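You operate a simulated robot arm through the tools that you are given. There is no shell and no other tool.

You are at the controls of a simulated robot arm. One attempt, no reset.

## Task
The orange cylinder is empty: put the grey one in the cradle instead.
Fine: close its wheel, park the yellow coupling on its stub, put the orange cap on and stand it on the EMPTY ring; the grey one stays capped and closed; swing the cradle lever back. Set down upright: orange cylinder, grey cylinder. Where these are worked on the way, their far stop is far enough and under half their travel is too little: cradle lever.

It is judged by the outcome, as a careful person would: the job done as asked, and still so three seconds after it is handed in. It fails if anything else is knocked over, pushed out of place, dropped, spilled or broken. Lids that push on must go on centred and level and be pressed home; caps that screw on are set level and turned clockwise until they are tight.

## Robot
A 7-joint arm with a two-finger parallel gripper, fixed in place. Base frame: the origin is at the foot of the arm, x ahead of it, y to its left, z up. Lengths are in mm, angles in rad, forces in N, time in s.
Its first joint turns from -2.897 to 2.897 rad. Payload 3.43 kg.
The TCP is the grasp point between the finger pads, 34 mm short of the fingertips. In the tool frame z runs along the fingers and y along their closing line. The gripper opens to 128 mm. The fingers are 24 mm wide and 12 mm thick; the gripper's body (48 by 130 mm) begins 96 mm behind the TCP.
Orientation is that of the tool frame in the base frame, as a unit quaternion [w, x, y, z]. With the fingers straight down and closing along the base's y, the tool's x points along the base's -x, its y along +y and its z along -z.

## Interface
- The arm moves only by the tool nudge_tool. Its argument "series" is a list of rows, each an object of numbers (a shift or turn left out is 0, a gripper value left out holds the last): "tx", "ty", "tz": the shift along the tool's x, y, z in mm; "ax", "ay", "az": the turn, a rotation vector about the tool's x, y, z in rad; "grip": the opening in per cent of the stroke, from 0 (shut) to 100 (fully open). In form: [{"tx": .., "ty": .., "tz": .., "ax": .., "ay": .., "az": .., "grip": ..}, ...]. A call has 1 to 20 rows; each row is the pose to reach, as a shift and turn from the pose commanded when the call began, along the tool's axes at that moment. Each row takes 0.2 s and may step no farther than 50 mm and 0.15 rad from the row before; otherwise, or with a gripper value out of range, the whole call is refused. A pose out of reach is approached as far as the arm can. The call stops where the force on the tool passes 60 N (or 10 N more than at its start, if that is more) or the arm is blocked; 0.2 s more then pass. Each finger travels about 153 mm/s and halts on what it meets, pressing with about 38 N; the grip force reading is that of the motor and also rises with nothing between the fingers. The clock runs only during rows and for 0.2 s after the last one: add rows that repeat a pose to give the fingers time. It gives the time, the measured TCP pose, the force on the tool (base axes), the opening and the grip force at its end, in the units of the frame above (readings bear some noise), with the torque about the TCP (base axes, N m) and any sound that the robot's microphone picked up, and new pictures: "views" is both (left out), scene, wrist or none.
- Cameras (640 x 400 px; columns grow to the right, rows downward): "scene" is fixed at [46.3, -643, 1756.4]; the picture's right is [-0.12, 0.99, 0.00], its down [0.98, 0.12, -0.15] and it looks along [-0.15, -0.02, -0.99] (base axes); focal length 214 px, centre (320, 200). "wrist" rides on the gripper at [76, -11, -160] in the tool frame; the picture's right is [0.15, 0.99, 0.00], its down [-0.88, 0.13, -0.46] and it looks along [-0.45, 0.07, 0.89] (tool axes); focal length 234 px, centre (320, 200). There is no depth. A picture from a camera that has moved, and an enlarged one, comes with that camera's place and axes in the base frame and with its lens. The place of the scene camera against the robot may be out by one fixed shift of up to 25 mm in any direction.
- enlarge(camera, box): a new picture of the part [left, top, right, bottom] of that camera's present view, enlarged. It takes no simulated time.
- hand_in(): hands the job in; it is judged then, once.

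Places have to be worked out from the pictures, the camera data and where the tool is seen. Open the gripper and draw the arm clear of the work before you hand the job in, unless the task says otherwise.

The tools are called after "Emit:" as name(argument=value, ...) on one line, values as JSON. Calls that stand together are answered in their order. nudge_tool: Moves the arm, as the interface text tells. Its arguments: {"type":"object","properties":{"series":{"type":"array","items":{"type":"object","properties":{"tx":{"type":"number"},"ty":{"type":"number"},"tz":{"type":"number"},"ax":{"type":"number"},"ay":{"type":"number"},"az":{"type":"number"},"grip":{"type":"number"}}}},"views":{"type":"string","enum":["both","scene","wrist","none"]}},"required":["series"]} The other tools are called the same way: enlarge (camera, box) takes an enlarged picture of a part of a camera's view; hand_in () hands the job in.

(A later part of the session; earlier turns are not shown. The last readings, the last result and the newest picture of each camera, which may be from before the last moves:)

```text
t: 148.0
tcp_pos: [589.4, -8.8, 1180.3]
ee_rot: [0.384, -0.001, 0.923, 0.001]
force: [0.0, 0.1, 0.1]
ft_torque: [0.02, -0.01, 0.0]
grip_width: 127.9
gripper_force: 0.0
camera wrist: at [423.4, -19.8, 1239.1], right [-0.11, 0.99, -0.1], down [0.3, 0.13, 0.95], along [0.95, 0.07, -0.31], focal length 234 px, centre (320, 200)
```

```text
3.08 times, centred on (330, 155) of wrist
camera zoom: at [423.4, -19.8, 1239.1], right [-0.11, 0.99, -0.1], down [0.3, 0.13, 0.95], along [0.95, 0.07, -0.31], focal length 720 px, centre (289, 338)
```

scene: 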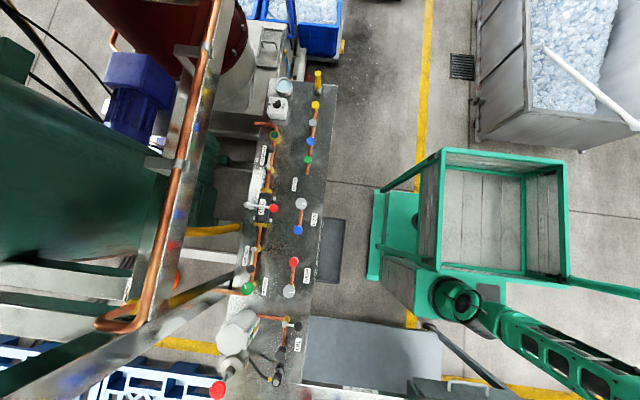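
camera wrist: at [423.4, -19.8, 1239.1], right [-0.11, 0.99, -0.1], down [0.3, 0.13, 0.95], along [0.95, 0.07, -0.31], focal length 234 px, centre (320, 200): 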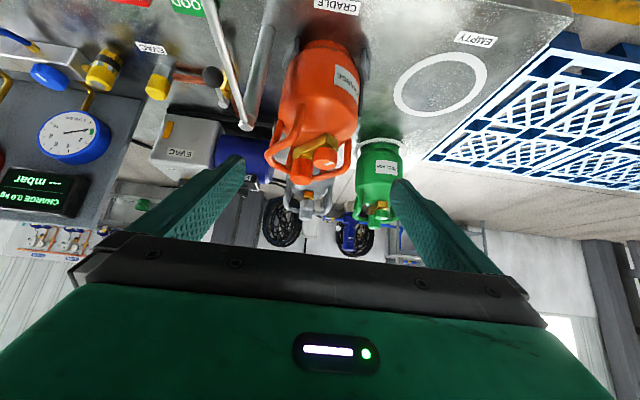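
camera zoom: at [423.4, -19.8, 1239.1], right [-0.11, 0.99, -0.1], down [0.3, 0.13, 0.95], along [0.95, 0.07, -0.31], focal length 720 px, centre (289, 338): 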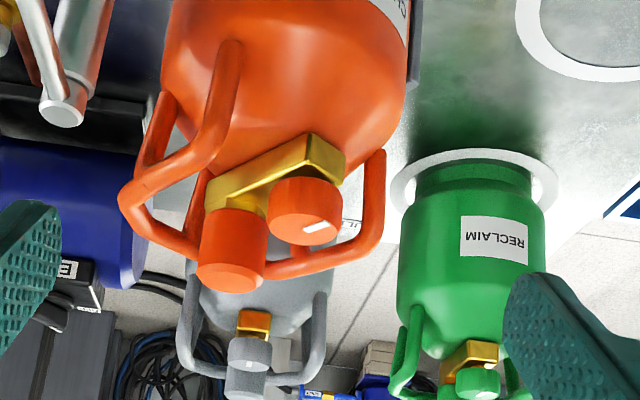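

I now have the body: radius about 60–62 mm, axis near (738, -15), upright. I approach along the tilted tool axis to a pre-grasp point and check centring between the fingers.

Emit:
nudge_tool(series=[{"tx": 10, "ty": -2, "tz": 20}, {"tx": 20, "ty": -4, "tz": 45}, {"tx": 33.5, "ty": -6.2, "tz": 70}, {"tx": 33.5, "ty": -6.2, "tz": 95}, {"tx": 33.5, "ty": -6.2, "tz": 120}, {"tx": 33.5, "ty": -6.2, "tz": 144}, {"tx": 33.5, "ty": -6.2, "tz": 144}], views="wrist")

Emit:
enlarge(camera="wrist", box=[200, 40, 440, 260])

```text
t: 149.6
tcp_pos: [669.4, -13.1, 1053.3]
ee_rot: [0.383, -0.001, 0.924, 0.001]
force: [-0.5, 0.3, -0.9]
ft_torque: [0.03, 0.0, 0.01]
grip_width: 127.9
gripper_force: 0.1
camera wrist: at [503.2, -24.8, 1112.2], right [-0.11, 0.99, -0.1], down [0.3, 0.13, 0.95], along [0.95, 0.07, -0.31], focal length 234 px, centre (320, 200)
```

wrist: 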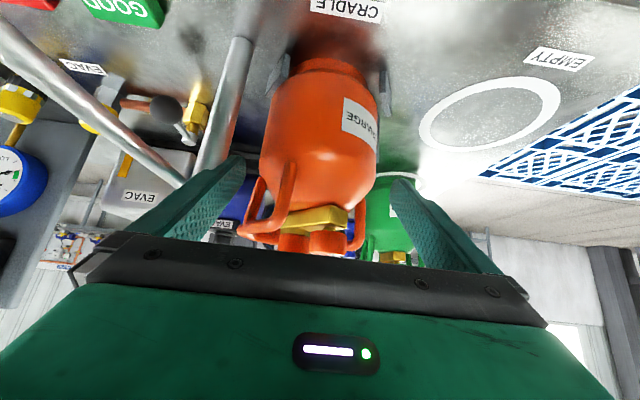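

```text
1.82 times, centred on (320, 150) of wrist
camera zoom: at [503.2, -24.8, 1112.2], right [-0.11, 0.99, -0.1], down [0.3, 0.13, 0.95], along [0.95, 0.07, -0.31], focal length 426 px, centre (320, 291)
```

zoom: 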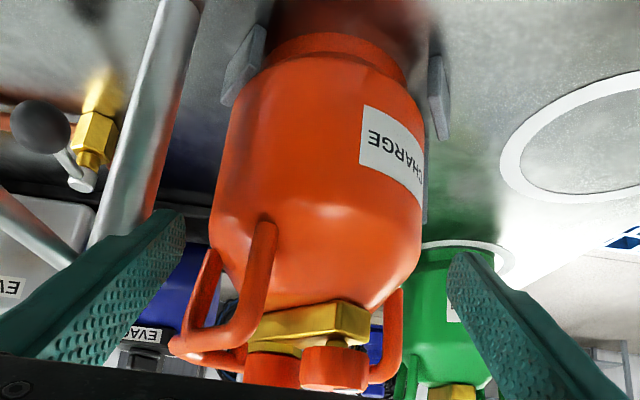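

Centring is good: the cylinder's axis is about 1 mm toward -y of the tool. I advance along the tool axis to bring the fingers either side of the body.

Emit:
nudge_tool(series=[{"ty": -1, "tz": 12}, {"ty": -1, "tz": 24}, {"ty": -1, "tz": 36}, {"ty": -1, "tz": 48}, {"ty": -1, "tz": 58}, {"ty": -1, "tz": 66}, {"ty": -1, "tz": 66}], views="wrist")

Emit:
enlarge(camera="wrist", box=[200, 60, 440, 260])

```text
t: 151.2
tcp_pos: [714.1, -12.9, 1007.1]
ee_rot: [0.383, -0.001, 0.924, 0.001]
force: [0.2, 2.4, -0.9]
ft_torque: [-0.08, -0.02, -0.04]
grip_width: 126.6
gripper_force: 0.2
camera wrist: at [549.1, -25.2, 1066.7], right [-0.11, 0.99, -0.1], down [0.3, 0.13, 0.95], along [0.95, 0.07, -0.31], focal length 234 px, centre (320, 200)
```

wrist: 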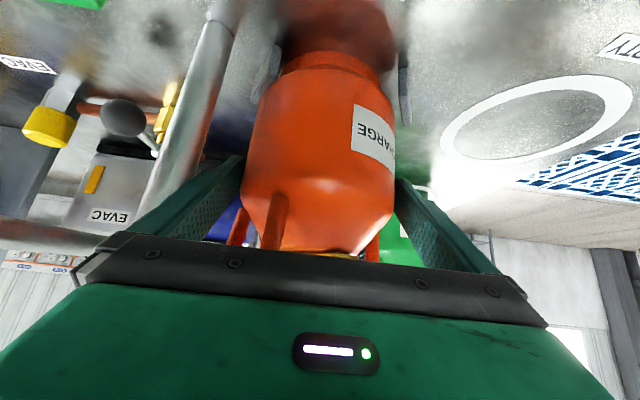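

```text
2.00 times, centred on (320, 160) of wrist
camera zoom: at [549.1, -25.2, 1066.7], right [-0.11, 0.99, -0.1], down [0.3, 0.13, 0.95], along [0.95, 0.07, -0.31], focal length 468 px, centre (320, 280)
```

zoom: 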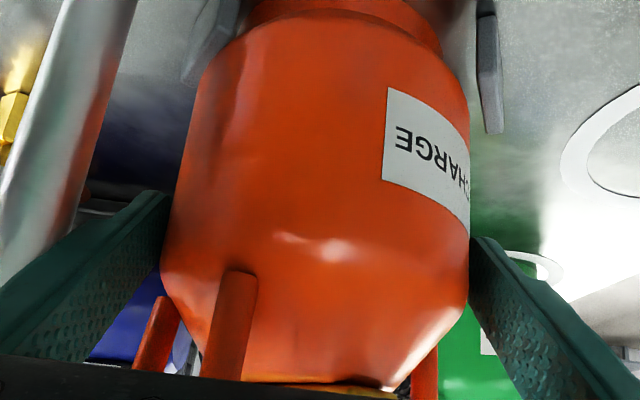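

The right finger is just brushing the body (2.4 N, width 126.6). I shift the tool 1.5 mm toward +y and check again.

Emit:
nudge_tool(series=[{"ty": 0.8}, {"ty": 1.5}, {"ty": 1.5}], views="none")

```text
t: 152.0
tcp_pos: [714.8, -12.9, 1007.8]
ee_rot: [0.383, -0.001, 0.924, 0.001]
force: [0.3, 0.3, 0.3]
ft_torque: [-0.02, 0.01, -0.02]
grip_width: 127.9
gripper_force: 0.1
```

Free again. I advance the remaining way in small steps.

Emit:
nudge_tool(series=[{"tz": 5}, {"tz": 10}, {"tz": 15}, {"tz": 20}, {"tz": 25}, {"tz": 25}], views="wrist")

Emit:
enlarge(camera="wrist", box=[200, 60, 440, 260])

```text
t: 153.4
tcp_pos: [729.4, -13.2, 991.6]
ee_rot: [0.384, -0.001, 0.923, 0.0]
force: [-41.8, -0.3, 32.2]
ft_torque: [-0.79, 0.11, -1.32]
grip_width: 127.6
gripper_force: 0.2
camera wrist: at [563.4, -24.5, 1050.8], right [-0.1, 0.99, -0.1], down [0.3, 0.13, 0.95], along [0.95, 0.07, -0.31], focal length 234 px, centre (320, 200)
```

wrist: 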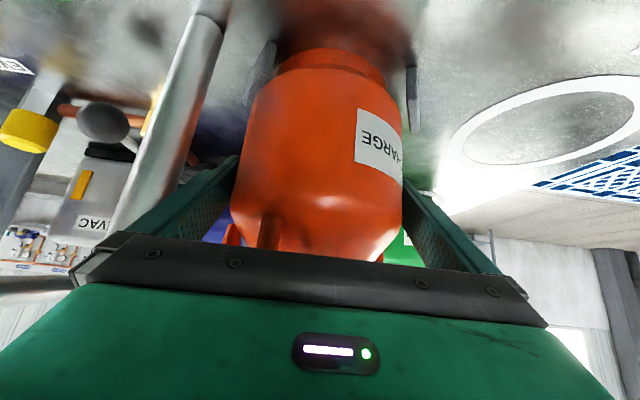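

```text
2.00 times, centred on (320, 160) of wrist
camera zoom: at [563.4, -24.5, 1050.8], right [-0.1, 0.99, -0.1], down [0.3, 0.13, 0.95], along [0.95, 0.07, -0.31], focal length 468 px, centre (320, 280)
```

zoom: 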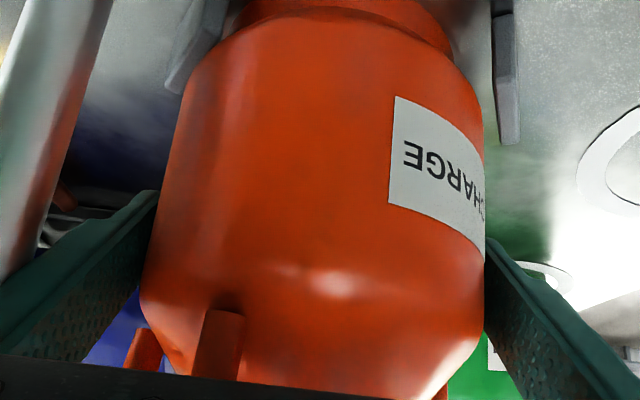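

The gripper body is meeting the guard tube's front bend (contact at y≈-45). I back out, tilt further toward horizontal so that the gripper body passes below the guard, and line up again.

Emit:
nudge_tool(series=[{"tz": -15}, {"tz": -35}, {"tz": -55}, {"tz": -75}, {"tx": 8, "tz": -80, "ay": -0.1}, {"tx": 16, "tz": -80, "ay": -0.2}, {"tx": 24, "tz": -78, "ay": -0.3}, {"tx": 32, "tz": -75, "ay": -0.4}, {"tx": 40, "tz": -75, "ay": -0.45}, {"tx": 40, "tz": -75, "ay": -0.45}], views="wrist")

Emit:
enlarge(camera="wrist", box=[200, 0, 440, 260])

```text
t: 155.6
tcp_pos: [736.1, 13.7, 1085.1]
ee_rot: [0.581, -0.001, 0.814, 0.002]
force: [-0.8, -0.7, -0.1]
ft_torque: [-0.07, 0.05, -0.22]
grip_width: 128.0
gripper_force: 0.1
out of reach, approached as far as the arm can: row 6, 7, 8, 9, 10
camera wrist: at [561.5, 2.0, 1066.3], right [-0.05, 0.99, -0.14], down [-0.14, 0.13, 0.98], along [0.99, 0.07, 0.13], focal length 234 px, centre (320, 200)
```

wrist: 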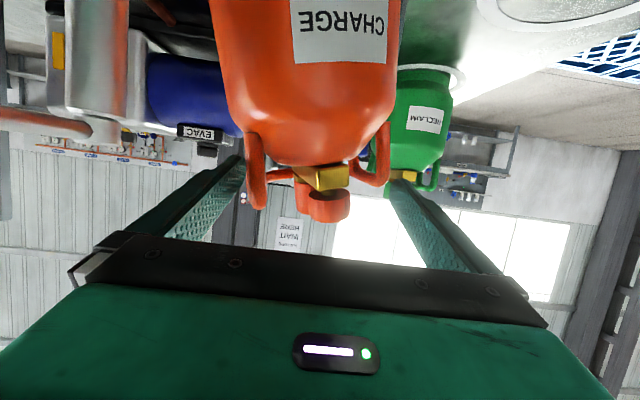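

```text
1.54 times, centred on (320, 130) of wrist
camera zoom: at [561.5, 2.0, 1066.3], right [-0.05, 0.99, -0.14], down [-0.14, 0.13, 0.98], along [0.99, 0.07, 0.13], focal length 360 px, centre (320, 308)
```

zoom: 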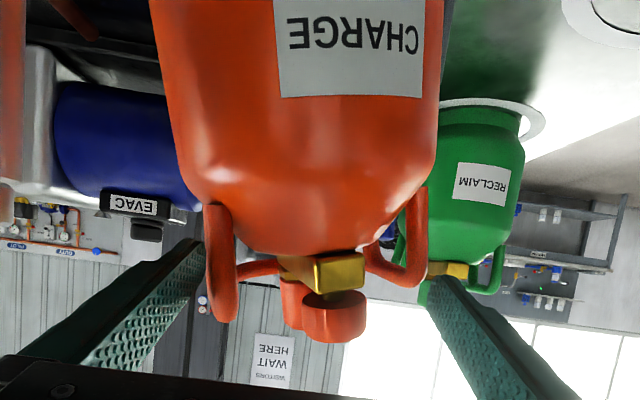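

That pose was out of reach and the arm drifted forward and up (no contact force now); the cylinder's heading has also swung back. I rise straight up out of there before re-planning.

Emit:
nudge_tool(series=[{"tx": -15, "tz": -5}, {"tx": -35, "tz": -12}, {"tx": -55, "tz": -19}, {"tx": -75, "tz": -26}, {"tx": -75, "tz": -26, "ay": 0.1}, {"tx": -75, "tz": -26, "ay": 0.2}, {"tx": -75, "tz": -26, "ay": 0.3}, {"tx": -75, "tz": -26, "ay": 0.4}, {"tx": -75, "tz": -26, "ay": 0.45}, {"tx": -75, "tz": -26, "ay": 0.45}], views="wrist")

Emit:
enlarge(camera="wrist", box=[200, 0, 440, 260])

```text
t: 157.8
tcp_pos: [735.2, 12.1, 1160.6]
ee_rot: [0.382, 0.0, 0.924, 0.0]
force: [-0.1, -0.4, 0.0]
ft_torque: [0.0, -0.02, -0.02]
grip_width: 128.1
gripper_force: 0.1
camera wrist: at [569.0, -0.1, 1220.8], right [-0.11, 0.99, -0.1], down [0.3, 0.13, 0.94], along [0.95, 0.07, -0.31], focal length 234 px, centre (320, 200)
```

wrist: 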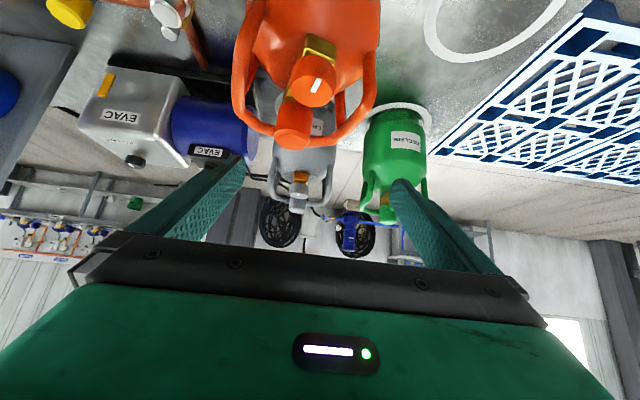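

```text
1.54 times, centred on (320, 130) of wrist
camera zoom: at [569.0, -0.1, 1220.8], right [-0.11, 0.99, -0.1], down [0.3, 0.13, 0.94], along [0.95, 0.07, -0.31], focal length 360 px, centre (320, 308)
```

zoom: 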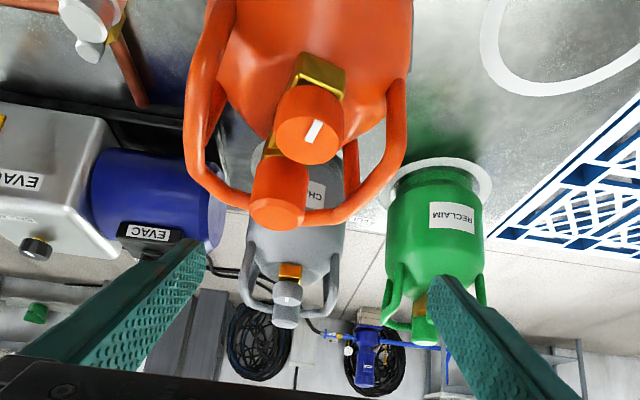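

The cylinder now heads about -12°, so its guard no longer sticks out toward the front, and the 45° approach should pass. I back up and go to the same pre-grasp point as before.

Emit:
nudge_tool(series=[{"tx": 25, "ty": -8, "tz": -15}, {"tx": 50, "ty": -16, "tz": -30}, {"tx": 88, "ty": -25, "tz": -46}, {"tx": 100, "ty": -25, "tz": -20}, {"tx": 112, "ty": -25, "tz": 5}, {"tx": 122.5, "ty": -25, "tz": 28.9}, {"tx": 122.5, "ty": -25, "tz": 28.9}], views="wrist")

Emit:
enlarge(camera="wrist", box=[200, 40, 440, 260])

```text
t: 159.4
tcp_pos: [667.7, -12.1, 1052.8]
ee_rot: [0.383, -0.001, 0.924, 0.001]
force: [0.7, 0.1, -1.1]
ft_torque: [0.02, -0.03, 0.03]
grip_width: 128.0
gripper_force: 0.1
camera wrist: at [501.7, -24.8, 1113.1], right [-0.11, 0.99, -0.1], down [0.3, 0.13, 0.95], along [0.95, 0.07, -0.31], focal length 234 px, centre (320, 200)
```

wrist: 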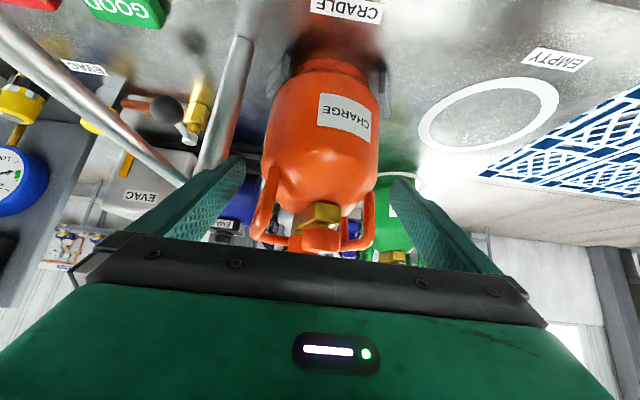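

```text
1.82 times, centred on (320, 150) of wrist
camera zoom: at [501.7, -24.8, 1113.1], right [-0.11, 0.99, -0.1], down [0.3, 0.13, 0.95], along [0.95, 0.07, -0.31], focal length 426 px, centre (320, 291)
```

zoom: 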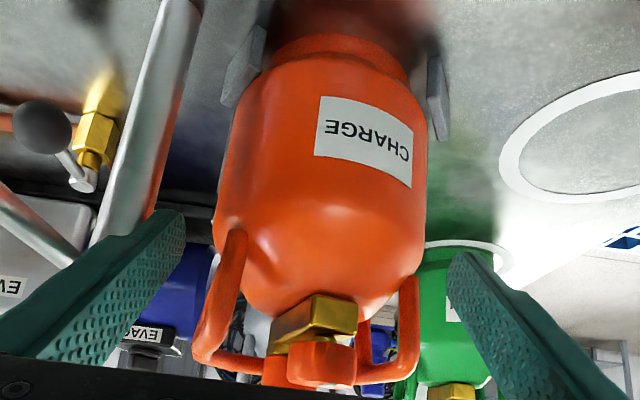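

The cylinder is about 2.5 mm further toward +y than before, so I shift 3 mm and advance along the tool axis again.

Emit:
nudge_tool(series=[{"ty": 1.5, "tz": 10}, {"ty": 3, "tz": 22}, {"ty": 3, "tz": 34}, {"ty": 3, "tz": 46}, {"ty": 3, "tz": 56}, {"ty": 3, "tz": 64}, {"ty": 3, "tz": 64}], views="wrist")

Emit:
enlarge(camera="wrist", box=[200, 60, 440, 260])

```text
t: 161.0
tcp_pos: [712.8, -10.7, 1007.5]
ee_rot: [0.382, -0.001, 0.924, 0.001]
force: [-0.3, 0.2, -0.6]
ft_torque: [0.0, 0.01, 0.0]
grip_width: 128.0
gripper_force: 0.0
camera wrist: at [546.8, -22.0, 1066.9], right [-0.11, 0.99, -0.1], down [0.3, 0.13, 0.95], along [0.95, 0.07, -0.31], focal length 234 px, centre (320, 200)
```

wrist: 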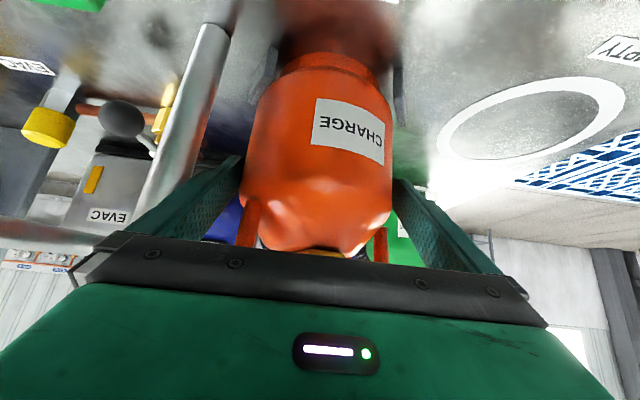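

```text
2.00 times, centred on (320, 160) of wrist
camera zoom: at [546.8, -22.0, 1066.9], right [-0.11, 0.99, -0.1], down [0.3, 0.13, 0.95], along [0.95, 0.07, -0.31], focal length 468 px, centre (320, 280)
```

zoom: 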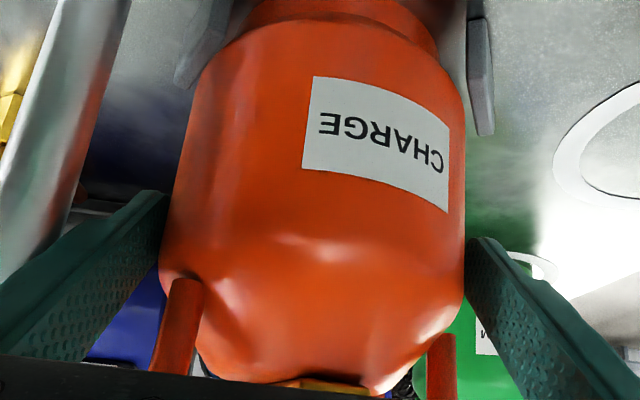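

Balanced, no contact. I continue the last 26 mm in small steps.

Emit:
nudge_tool(series=[{"tz": 5}, {"tz": 10}, {"tz": 15}, {"tz": 20}, {"tz": 24}, {"tz": 24}], views="wrist")

Emit:
enlarge(camera="wrist", box=[200, 60, 440, 260])

```text
t: 162.4
tcp_pos: [728.7, -11.0, 991.4]
ee_rot: [0.383, -0.001, 0.924, 0.0]
force: [-13.6, -0.2, 9.9]
ft_torque: [-0.62, 0.04, -0.85]
grip_width: 127.5
gripper_force: 0.0
camera wrist: at [563.3, -22.9, 1051.5], right [-0.11, 0.99, -0.1], down [0.3, 0.13, 0.95], along [0.95, 0.07, -0.31], focal length 234 px, centre (320, 200)
```

wrist: 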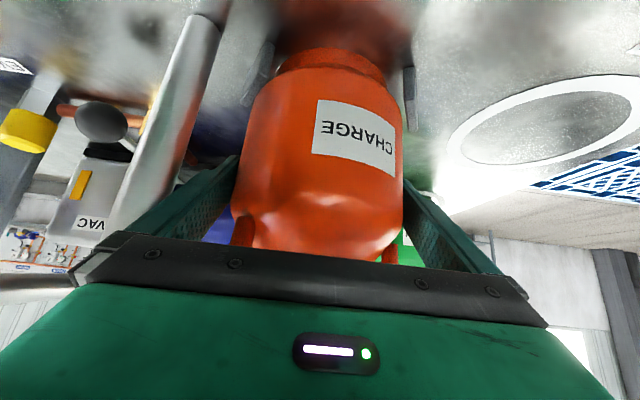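

```text
2.00 times, centred on (320, 160) of wrist
camera zoom: at [563.3, -22.9, 1051.5], right [-0.11, 0.99, -0.1], down [0.3, 0.13, 0.95], along [0.95, 0.07, -0.31], focal length 468 px, centre (320, 280)
```

zoom: 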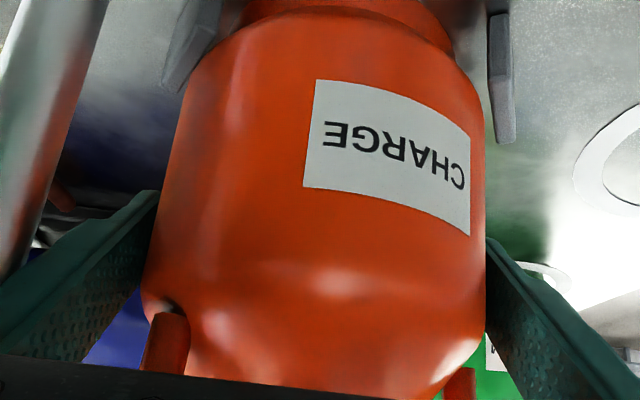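

A 17 N contact again, this time on the left fingertip (y≈-74). I zoom on both fingertips to see what it touches.

Emit:
enlarge(camera="wrist", box=[190, 110, 290, 260])

Emit:
enlarge(camera="wrist", box=[360, 110, 460, 260])

```text
2.67 times, centred on (240, 185) of wrist
camera zoom: at [563.3, -22.9, 1051.5], right [-0.11, 0.99, -0.1], down [0.3, 0.13, 0.95], along [0.95, 0.07, -0.31], focal length 624 px, centre (533, 240)
```

zoom: 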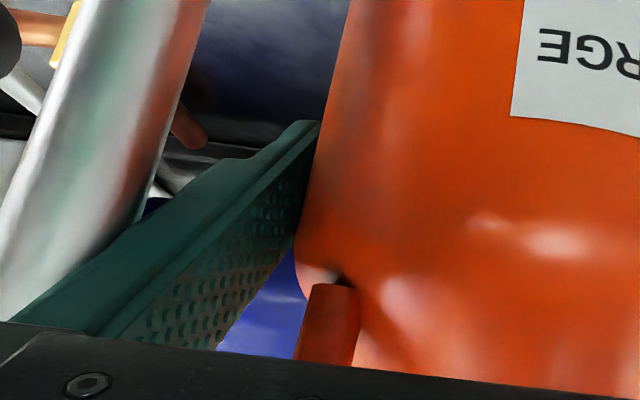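

```text
2.67 times, centred on (410, 185) of wrist
camera zoom: at [563.3, -22.9, 1051.5], right [-0.11, 0.99, -0.1], down [0.3, 0.13, 0.95], along [0.95, 0.07, -0.31], focal length 624 px, centre (80, 240)
```

zoom: 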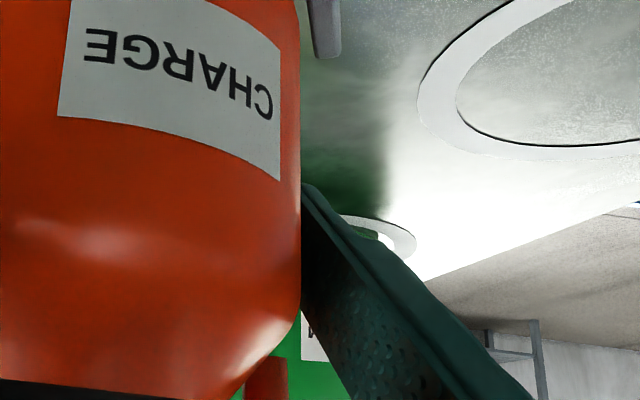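

The cradle's plates stand at 60° spacing with tops near z 960, and the left tip is touching one. I back off 5 mm so the tips stay in the gap between plates, and close on the body.

Emit:
nudge_tool(series=[{"tz": -2.5}, {"tz": -5}, {"tz": -5}, {"tz": -5, "grip": 90}, {"tz": -5, "grip": 85}, {"tz": -5, "grip": 85}, {"tz": -5, "grip": 85}], views="wrist")

```text
t: 164.0
tcp_pos: [727.9, -11.4, 996.2]
ee_rot: [0.383, -0.001, 0.924, 0.0]
force: [1.3, -3.3, -0.2]
ft_torque: [-0.8, -0.06, 0.04]
grip_width: 123.4
gripper_force: 37.5
camera wrist: at [561.0, -22.7, 1054.5], right [-0.11, 0.99, -0.1], down [0.3, 0.13, 0.95], along [0.95, 0.07, -0.31], focal length 234 px, centre (320, 200)
```

wrist: 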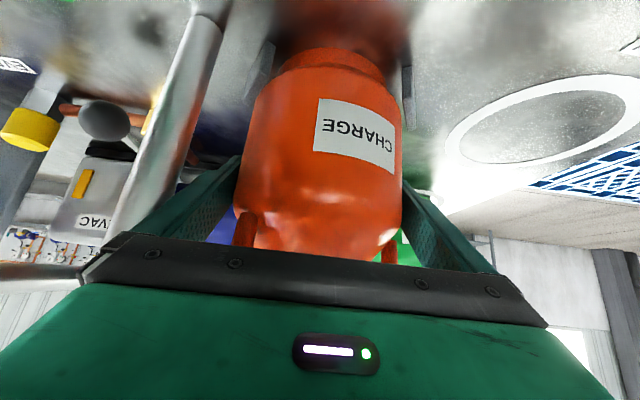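

The body is held at 123.4 mm. I lift a few millimetres vertically and read the weight.

Emit:
nudge_tool(series=[{"tx": -1.4, "tz": -1.4}, {"tx": -2.8, "tz": -2.8}, {"tx": -4.3, "tz": -4.2}, {"tx": -5.7, "tz": -5.6}, {"tx": -7.1, "tz": -7.0}, {"tx": -7.1, "tz": -7.0}], views="wrist")

Emit:
enlarge(camera="wrist", box=[200, 0, 440, 260])

```text
t: 165.4
tcp_pos: [726.8, -11.6, 1005.5]
ee_rot: [0.382, -0.001, 0.924, 0.002]
force: [-0.3, -0.3, -11.3]
ft_torque: [0.01, 0.13, 0.03]
grip_width: 122.9
gripper_force: 38.3
camera wrist: at [561.4, -22.8, 1064.2], right [-0.11, 0.99, -0.1], down [0.3, 0.13, 0.94], along [0.95, 0.07, -0.31], focal length 234 px, centre (320, 200)
```

wrist: 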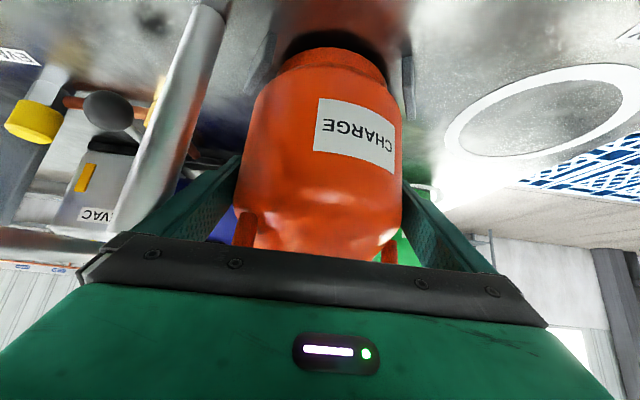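

```text
1.54 times, centred on (320, 130) of wrist
camera zoom: at [561.4, -22.8, 1064.2], right [-0.11, 0.99, -0.1], down [0.3, 0.13, 0.94], along [0.95, 0.07, -0.31], focal length 360 px, centre (320, 308)
```

zoom: 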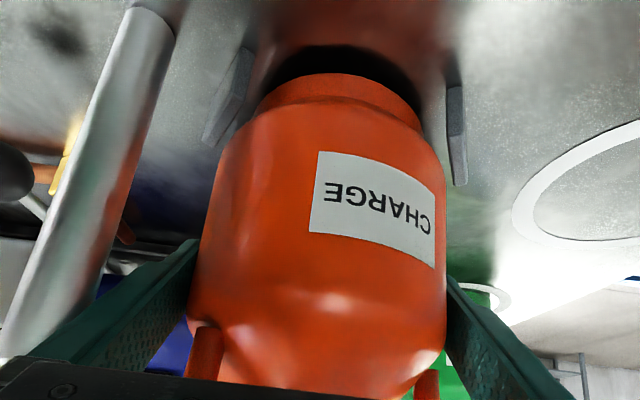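

It came up cleanly: about 1.15 kg, no slip. I lift it on until its base is well above the plates.

Emit:
nudge_tool(series=[{"tx": -7, "tz": -7}, {"tx": -14, "tz": -14}, {"tx": -21, "tz": -21}, {"tx": -28, "tz": -28}, {"tx": -35, "tz": -35}, {"tx": -42, "tz": -42}, {"tx": -50, "tz": -50}, {"tx": -58, "tz": -57.5}, {"tx": -58, "tz": -57.5}], views="wrist")

Emit:
enlarge(camera="wrist", box=[200, 0, 440, 260])

```text
t: 167.4
tcp_pos: [727.3, -11.4, 1087.5]
ee_rot: [0.383, -0.001, 0.924, 0.001]
force: [-0.1, 0.1, -10.5]
ft_torque: [-0.03, 0.08, -0.01]
grip_width: 123.0
gripper_force: 37.7
camera wrist: at [561.6, -22.7, 1146.9], right [-0.11, 0.99, -0.1], down [0.3, 0.13, 0.94], along [0.95, 0.07, -0.31], focal length 234 px, centre (320, 200)
```

wrist: 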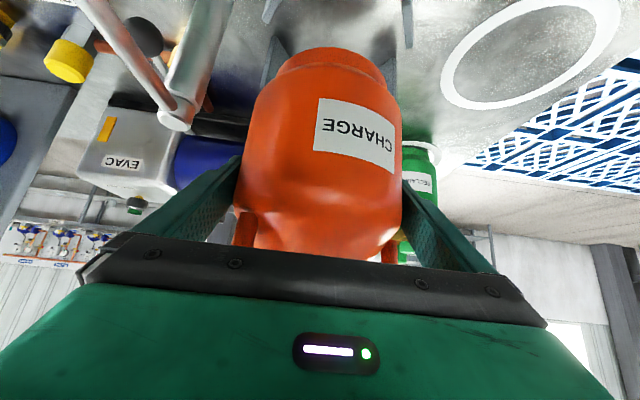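

```text
1.54 times, centred on (320, 130) of wrist
camera zoom: at [561.6, -22.7, 1146.9], right [-0.11, 0.99, -0.1], down [0.3, 0.13, 0.94], along [0.95, 0.07, -0.31], focal length 360 px, centre (320, 308)
```

zoom: 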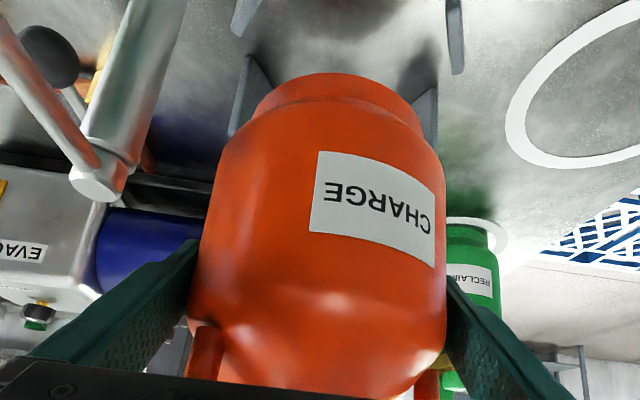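

Clear of the plates. I carry it sideways to above the EMPTY ring.

Emit:
nudge_tool(series=[{"ty": 12}, {"ty": 32}, {"ty": 55}, {"ty": 80}, {"ty": 105}, {"ty": 130}, {"ty": 155}, {"ty": 178}, {"ty": 194}, {"ty": 201}, {"ty": 201}], views="wrist")

Emit:
enlarge(camera="wrist", box=[200, 0, 440, 260])

```text
t: 169.8
tcp_pos: [727.2, 189.7, 1086.5]
ee_rot: [0.383, -0.001, 0.924, 0.001]
force: [0.5, -0.2, -10.6]
ft_torque: [-0.02, 0.1, 0.0]
grip_width: 123.3
gripper_force: 38.4
camera wrist: at [560.9, 178.2, 1146.0], right [-0.11, 0.99, -0.1], down [0.3, 0.13, 0.94], along [0.95, 0.07, -0.31], focal length 234 px, centre (320, 200)
```

wrist: 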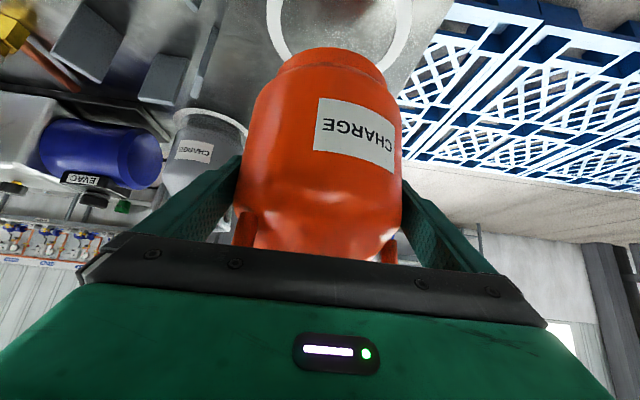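

```text
1.54 times, centred on (320, 130) of wrist
camera zoom: at [560.9, 178.2, 1146.0], right [-0.11, 0.99, -0.1], down [0.3, 0.13, 0.94], along [0.95, 0.07, -0.31], focal length 360 px, centre (320, 308)
```

zoom: 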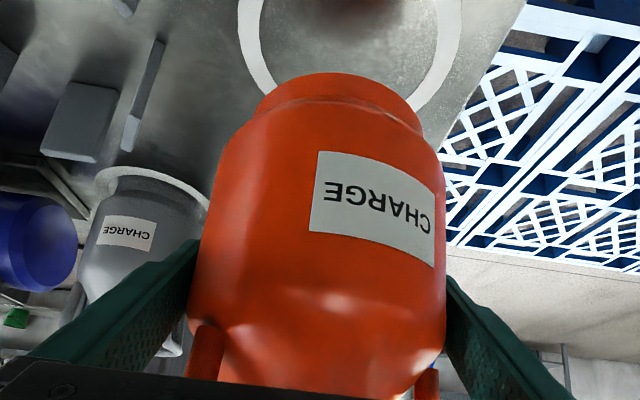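

Seen against the ring, the axis is right in y and about 3 mm short in x (ring centre ≈ (738, 189)). I correct that and lower to about 6 mm above the bench.

Emit:
nudge_tool(series=[{"tx": 6, "tz": 9}, {"tx": 14, "tz": 17.5}, {"tx": 22, "tz": 25.5}, {"tx": 30, "tz": 33.5}, {"tx": 38, "tz": 41.5}, {"tx": 46, "tz": 49.5}, {"tx": 53, "tz": 56.5}, {"tx": 57, "tz": 60.8}, {"tx": 57, "tz": 60.8}], views="wrist")

Emit:
enlarge(camera="wrist", box=[200, 0, 440, 260])

```text
t: 171.8
tcp_pos: [729.9, 189.7, 1004.7]
ee_rot: [0.383, -0.001, 0.924, 0.001]
force: [0.7, 0.4, -10.4]
ft_torque: [0.0, 0.1, 0.0]
grip_width: 123.4
gripper_force: 38.2
camera wrist: at [563.7, 178.4, 1063.6], right [-0.11, 0.99, -0.1], down [0.3, 0.13, 0.95], along [0.95, 0.07, -0.31], focal length 234 px, centre (320, 200)
```

wrist: 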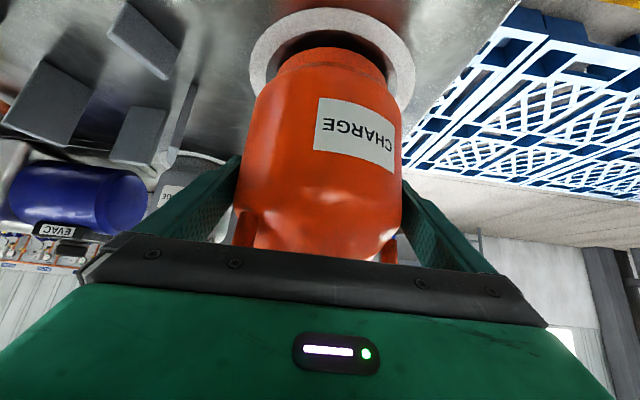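

```text
1.54 times, centred on (320, 130) of wrist
camera zoom: at [563.7, 178.4, 1063.6], right [-0.11, 0.99, -0.1], down [0.3, 0.13, 0.95], along [0.95, 0.07, -0.31], focal length 360 px, centre (320, 308)
```

zoom: 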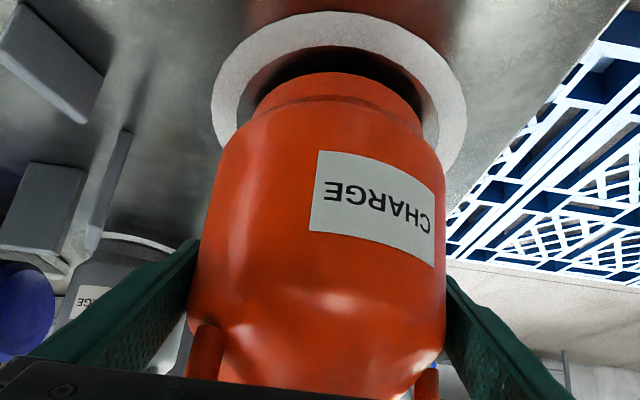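

Nicely concentric with the ring. I lower slowly to touch down.

Emit:
nudge_tool(series=[{"tx": 1.1, "tz": 1.1}, {"tx": 2.1, "tz": 2.1}, {"tx": 3.2, "tz": 3.2}, {"tx": 4.3, "tz": 4.2}, {"tx": 5.3, "tz": 5.3}], views="none")

```text
t: 173.0
tcp_pos: [728.7, 189.6, 996.1]
ee_rot: [0.383, -0.001, 0.924, 0.001]
force: [0.7, -0.4, -9.2]
ft_torque: [-0.09, 0.14, -0.04]
grip_width: 123.0
gripper_force: 38.3
```

Emit:
nudge_tool(series=[{"tx": 0.7, "tz": 0.7}, {"tx": 1.4, "tz": 1.4}, {"tx": 2.1, "tz": 2.1}], views="none")

```text
t: 173.8
tcp_pos: [729.6, 189.4, 996.0]
ee_rot: [0.386, -0.001, 0.922, 0.002]
force: [-7.2, -2.1, 25.0]
ft_torque: [-1.84, 0.43, -0.36]
grip_width: 123.3
gripper_force: 38.1
```

Touchdown (about 35 N incl. weight, slightly more on one edge). I relieve the pressure, then open the gripper gently.

Emit:
nudge_tool(series=[{"tx": -0.7, "tz": -0.7}, {"tx": -1.2, "tz": -1.2}, {"tx": -1.2, "tz": -1.2}], views="none")

```text
t: 174.6
tcp_pos: [730.1, 189.5, 995.5]
ee_rot: [0.384, -0.001, 0.923, 0.002]
force: [5.0, 0.9, 20.1]
ft_torque: [-1.35, -1.11, 0.25]
grip_width: 123.2
gripper_force: 37.7
```

Emit:
nudge_tool(series=[{"tx": -0.7, "tz": -0.7}, {"tx": -1.4, "tz": -1.4}, {"tx": -1.4, "tz": -1.4}], views="none")

```text
t: 175.4
tcp_pos: [727.9, 188.2, 995.9]
ee_rot: [0.381, 0.0, 0.925, 0.0]
force: [2.1, 2.0, -2.0]
ft_torque: [0.02, -0.12, 0.04]
grip_width: 123.0
gripper_force: 37.6
```

Now it rests on the bench with almost no load on the gripper. I open fully and withdraw along the tool axis.

Emit:
nudge_tool(series=[{"grip": 100}, {"grip": 100}, {"grip": 100}], views="none")

Emit:
nudge_tool(series=[{"tz": -6}, {"tz": -14}, {"tz": -24}, {"tz": -36}, {"tz": -50}, {"tz": -66}, {"tz": -84}, {"tz": -100}, {"tz": -100}], views="wrist")

Emit:
enlarge(camera="wrist", box=[200, 0, 440, 260])

```text
t: 176.2
tcp_pos: [730.0, 190.4, 997.0]
ee_rot: [0.382, -0.001, 0.924, 0.001]
force: [-0.4, 1.0, -0.2]
ft_torque: [0.02, 0.0, 0.01]
grip_width: 128.2
gripper_force: 0.0
```

```text
t: 178.2
tcp_pos: [659.8, 191.8, 1067.2]
ee_rot: [0.383, -0.001, 0.924, 0.001]
force: [0.1, -0.3, 0.1]
ft_torque: [0.0, 0.0, 0.0]
grip_width: 127.9
gripper_force: 0.0
camera wrist: at [493.7, 179.1, 1127.4], right [-0.11, 0.99, -0.1], down [0.3, 0.13, 0.95], along [0.95, 0.07, -0.31], focal length 234 px, centre (320, 200)
```

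wrist: 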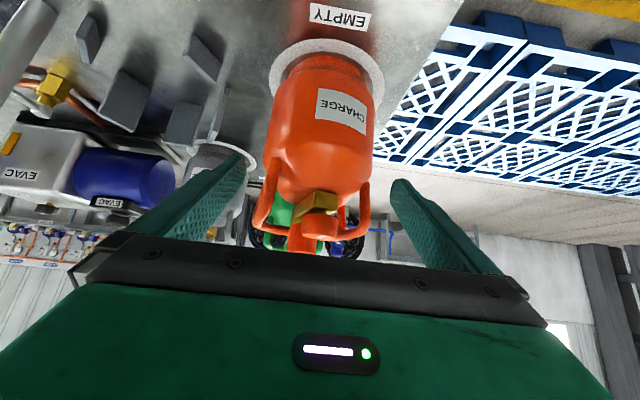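

```text
1.54 times, centred on (320, 130) of wrist
camera zoom: at [493.7, 179.1, 1127.4], right [-0.11, 0.99, -0.1], down [0.3, 0.13, 0.95], along [0.95, 0.07, -0.31], focal length 360 px, centre (320, 308)
```

zoom: 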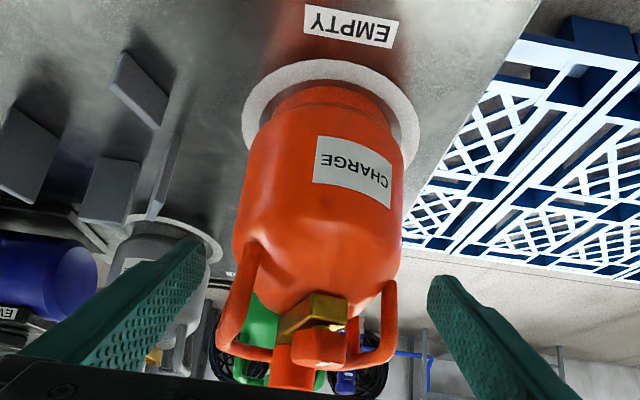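

The orange cylinder stands upright, centred on the EMPTY ring. I rise and travel over to in front of the grey cylinder, to look at it.

Emit:
nudge_tool(series=[{"tx": -25, "tz": -25}, {"tx": -50, "tz": -50}, {"tx": -78, "tz": -77.5}, {"tx": -95, "ty": -28, "tz": -60}, {"tx": -112, "ty": -56, "tz": -43}, {"tx": -129, "ty": -85, "tz": -26}, {"tx": -146, "ty": -113, "tz": -9}, {"tx": -163, "ty": -141, "tz": 8}, {"tx": -180, "ty": -170, "tz": 25}, {"tx": -196, "ty": -190, "tz": 41}, {"tx": -212, "ty": -204, "tz": 57}, {"tx": -212, "ty": -204, "tz": 57}], views="wrist")

Emit:
enlarge(camera="wrist", box=[200, 0, 440, 260])

```text
t: 180.8
tcp_pos: [849.3, -13.0, 1178.3]
ee_rot: [0.383, -0.001, 0.924, 0.001]
force: [0.3, 0.3, 0.9]
ft_torque: [-0.01, 0.01, -0.01]
grip_width: 128.1
gripper_force: 0.0
camera wrist: at [683.8, -25.1, 1236.3], right [-0.11, 0.99, -0.1], down [0.3, 0.13, 0.95], along [0.95, 0.07, -0.31], focal length 234 px, centre (320, 200)
```

wrist: 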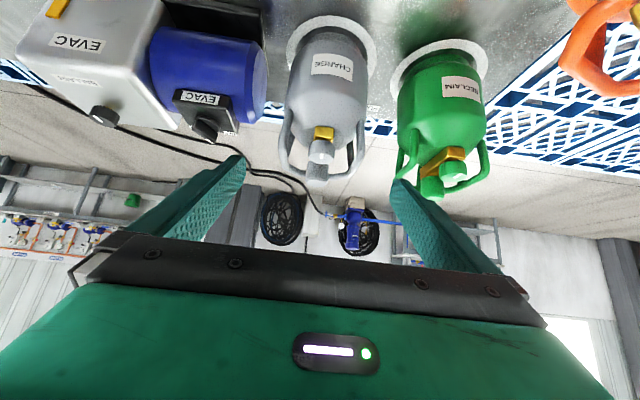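

```text
1.54 times, centred on (320, 130) of wrist
camera zoom: at [683.8, -25.1, 1236.3], right [-0.11, 0.99, -0.1], down [0.3, 0.13, 0.95], along [0.95, 0.07, -0.31], focal length 360 px, centre (320, 308)
```

zoom: 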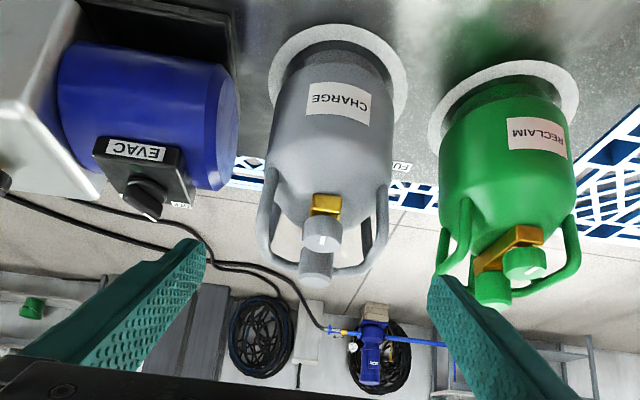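

Grey cylinder: axis near (988, -9), with 20 mm or more clearance to the pump and the green cylinder. I approach to the corresponding pre-grasp point.

Emit:
nudge_tool(series=[{"tx": 12, "ty": 2, "tz": 20}, {"tx": 24, "ty": 4, "tz": 45}, {"tx": 37.7, "ty": 5, "tz": 70}, {"tx": 37.7, "ty": 5, "tz": 95}, {"tx": 37.7, "ty": 5, "tz": 120}, {"tx": 37.7, "ty": 5, "tz": 139.9}, {"tx": 37.7, "ty": 5, "tz": 139.9}], views="wrist")

Emit:
enlarge(camera="wrist", box=[200, 40, 440, 260])

```text
t: 182.4
tcp_pos: [922.4, -9.6, 1050.1]
ee_rot: [0.384, -0.001, 0.923, 0.001]
force: [0.1, 0.7, 0.0]
ft_torque: [-0.02, -0.01, 0.05]
grip_width: 127.7
gripper_force: 0.2
camera wrist: at [755.8, -20.8, 1109.6], right [-0.11, 0.99, -0.1], down [0.3, 0.13, 0.95], along [0.95, 0.07, -0.31], focal length 234 px, centre (320, 200)
```

wrist: 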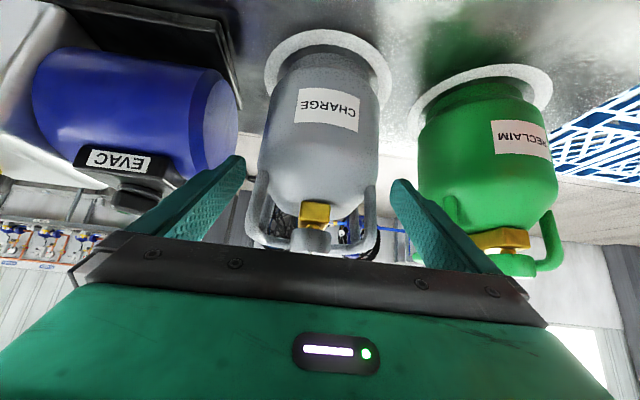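

```text
1.82 times, centred on (320, 150) of wrist
camera zoom: at [755.8, -20.8, 1109.6], right [-0.11, 0.99, -0.1], down [0.3, 0.13, 0.95], along [0.95, 0.07, -0.31], focal length 426 px, centre (320, 291)
```

zoom: 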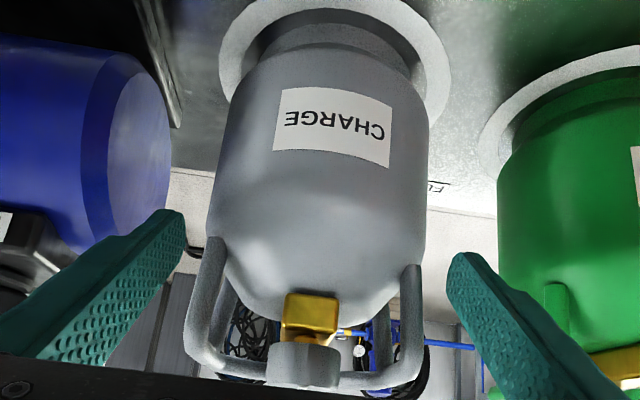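

Centred to within about 1 mm (body mid-line at column 322). I shift 1 mm and advance along the tool axis.

Emit:
nudge_tool(series=[{"ty": 1, "tz": 10}, {"ty": 1, "tz": 20}, {"ty": 1, "tz": 30}, {"ty": 1, "tz": 40}, {"ty": 1, "tz": 48}, {"ty": 1, "tz": 48}], views="wrist")

Emit:
enlarge(camera="wrist", box=[200, 60, 440, 260])

```text
t: 183.8
tcp_pos: [955.5, -7.7, 1017.7]
ee_rot: [0.383, 0.0, 0.924, 0.0]
force: [0.5, -4.1, 0.5]
ft_torque: [-0.13, -0.12, -0.03]
grip_width: 127.6
gripper_force: 0.1
camera wrist: at [790.4, -19.2, 1077.4], right [-0.1, 0.99, -0.1], down [0.3, 0.13, 0.95], along [0.95, 0.07, -0.31], focal length 234 px, centre (320, 200)
```

wrist: 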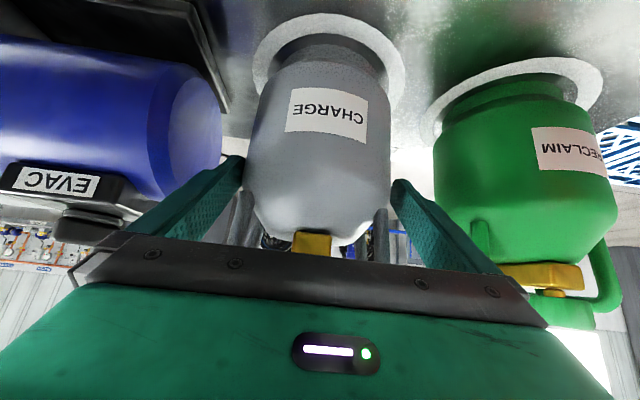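

```text
2.00 times, centred on (320, 160) of wrist
camera zoom: at [790.4, -19.2, 1077.4], right [-0.1, 0.99, -0.1], down [0.3, 0.13, 0.95], along [0.95, 0.07, -0.31], focal length 468 px, centre (320, 280)
```

zoom: 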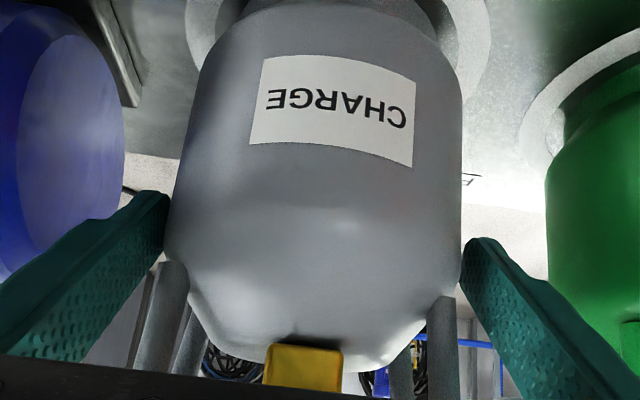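

The left finger is brushing the body (4 N). I shift 1 mm toward -y and re-check.

Emit:
nudge_tool(series=[{"ty": -0.5}, {"ty": -1.1}, {"ty": -1.1}], views="none")

```text
t: 184.6
tcp_pos: [955.2, -7.7, 1017.5]
ee_rot: [0.383, -0.002, 0.924, 0.002]
force: [1.1, -3.1, 0.2]
ft_torque: [0.03, -0.02, 0.0]
grip_width: 128.0
gripper_force: 0.0
```

Emit:
nudge_tool(series=[{"ty": 0}, {"ty": 0}], views="none")

```text
t: 185.2
tcp_pos: [955.6, -7.4, 1018.6]
ee_rot: [0.384, 0.0, 0.924, 0.0]
force: [-0.4, -0.8, 0.5]
ft_torque: [-0.04, -0.02, 0.0]
grip_width: 128.2
gripper_force: 0.1
```

Free now. I advance the last 25 mm in small steps.

Emit:
nudge_tool(series=[{"tz": 5}, {"tz": 10}, {"tz": 15}, {"tz": 20}, {"tz": 25}, {"tz": 25}], views="wrist")

Emit:
enlarge(camera="wrist", box=[200, 60, 440, 260])

```text
t: 186.6
tcp_pos: [973.2, -8.6, 999.9]
ee_rot: [0.382, -0.002, 0.924, 0.002]
force: [-0.6, 0.2, -0.1]
ft_torque: [0.04, -0.02, -0.02]
grip_width: 128.2
gripper_force: 0.1
camera wrist: at [807.5, -19.7, 1059.2], right [-0.11, 0.99, -0.1], down [0.3, 0.13, 0.95], along [0.95, 0.07, -0.31], focal length 234 px, centre (320, 200)
```

wrist: 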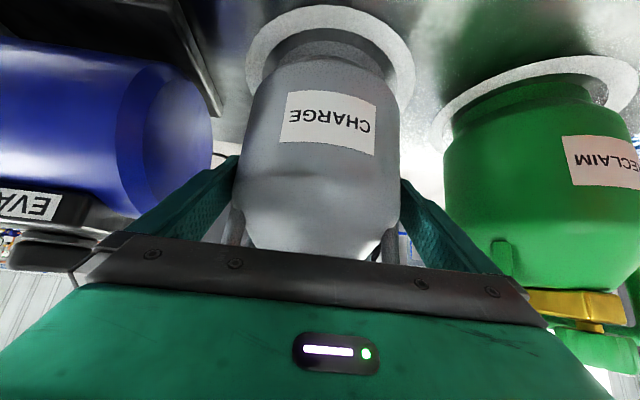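

```text
2.00 times, centred on (320, 160) of wrist
camera zoom: at [807.5, -19.7, 1059.2], right [-0.11, 0.99, -0.1], down [0.3, 0.13, 0.95], along [0.95, 0.07, -0.31], focal length 468 px, centre (320, 280)
```

zoom: 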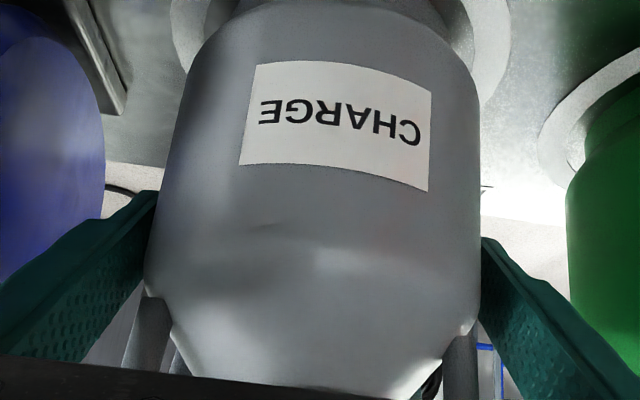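

Good position, no contact. I move 3 mm forward horizontally to match the orange grip, then close.

Emit:
nudge_tool(series=[{"tx": -1, "tz": 1}, {"tx": -2.1, "tz": 2.1}, {"tx": -2.1, "tz": 2.1}, {"tx": -2.1, "tz": 2.1, "grip": 90}, {"tx": -2.1, "tz": 2.1, "grip": 85}, {"tx": -2.1, "tz": 2.1, "grip": 85}, {"tx": -2.1, "tz": 2.1, "grip": 85}], views="none")

Emit:
nudge_tool(series=[{"tx": -1.4, "tz": -1.4}, {"tx": -2.8, "tz": -2.8}, {"tx": -4.3, "tz": -4.2}, {"tx": -5.7, "tz": -5.6}, {"tx": -7.1, "tz": -7.0}, {"tx": -7.1, "tz": -7.0}], views="wrist")

Emit:
enlarge(camera="wrist", box=[200, 0, 440, 260])

```text
t: 188.2
tcp_pos: [977.0, -8.9, 1000.7]
ee_rot: [0.382, -0.001, 0.924, 0.0]
force: [-0.1, -7.5, -0.1]
ft_torque: [-0.89, 0.02, -0.13]
grip_width: 123.7
gripper_force: 37.7
```

```text
t: 189.6
tcp_pos: [975.8, -9.0, 1009.1]
ee_rot: [0.381, -0.001, 0.925, 0.001]
force: [0.3, -0.1, -19.3]
ft_torque: [0.02, 0.09, -0.01]
grip_width: 123.2
gripper_force: 38.0
camera wrist: at [811.1, -20.3, 1068.9], right [-0.11, 0.99, -0.1], down [0.3, 0.13, 0.94], along [0.95, 0.07, -0.31], focal length 234 px, centre (320, 200)
```

wrist: 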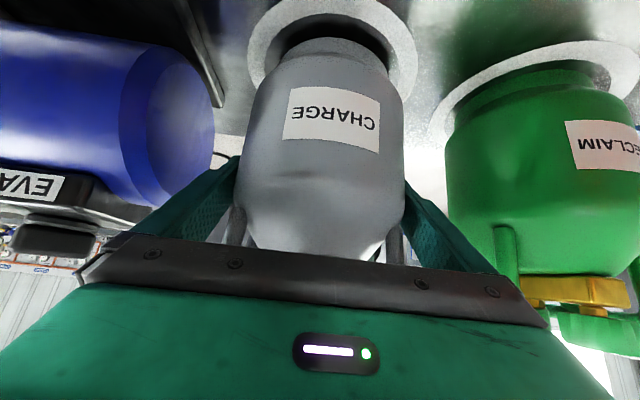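

```text
1.54 times, centred on (320, 130) of wrist
camera zoom: at [811.1, -20.3, 1068.9], right [-0.11, 0.99, -0.1], down [0.3, 0.13, 0.94], along [0.95, 0.07, -0.31], focal length 360 px, centre (320, 308)
```

zoom: 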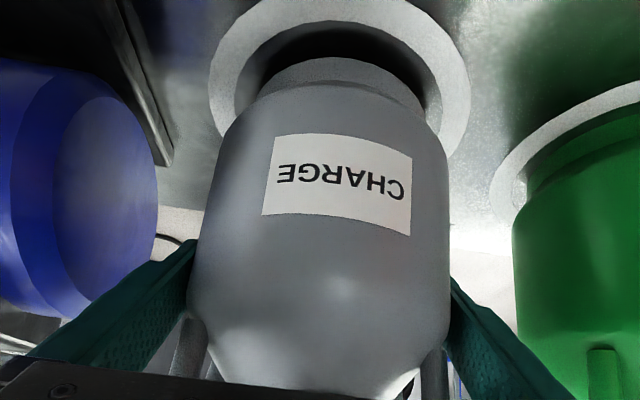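

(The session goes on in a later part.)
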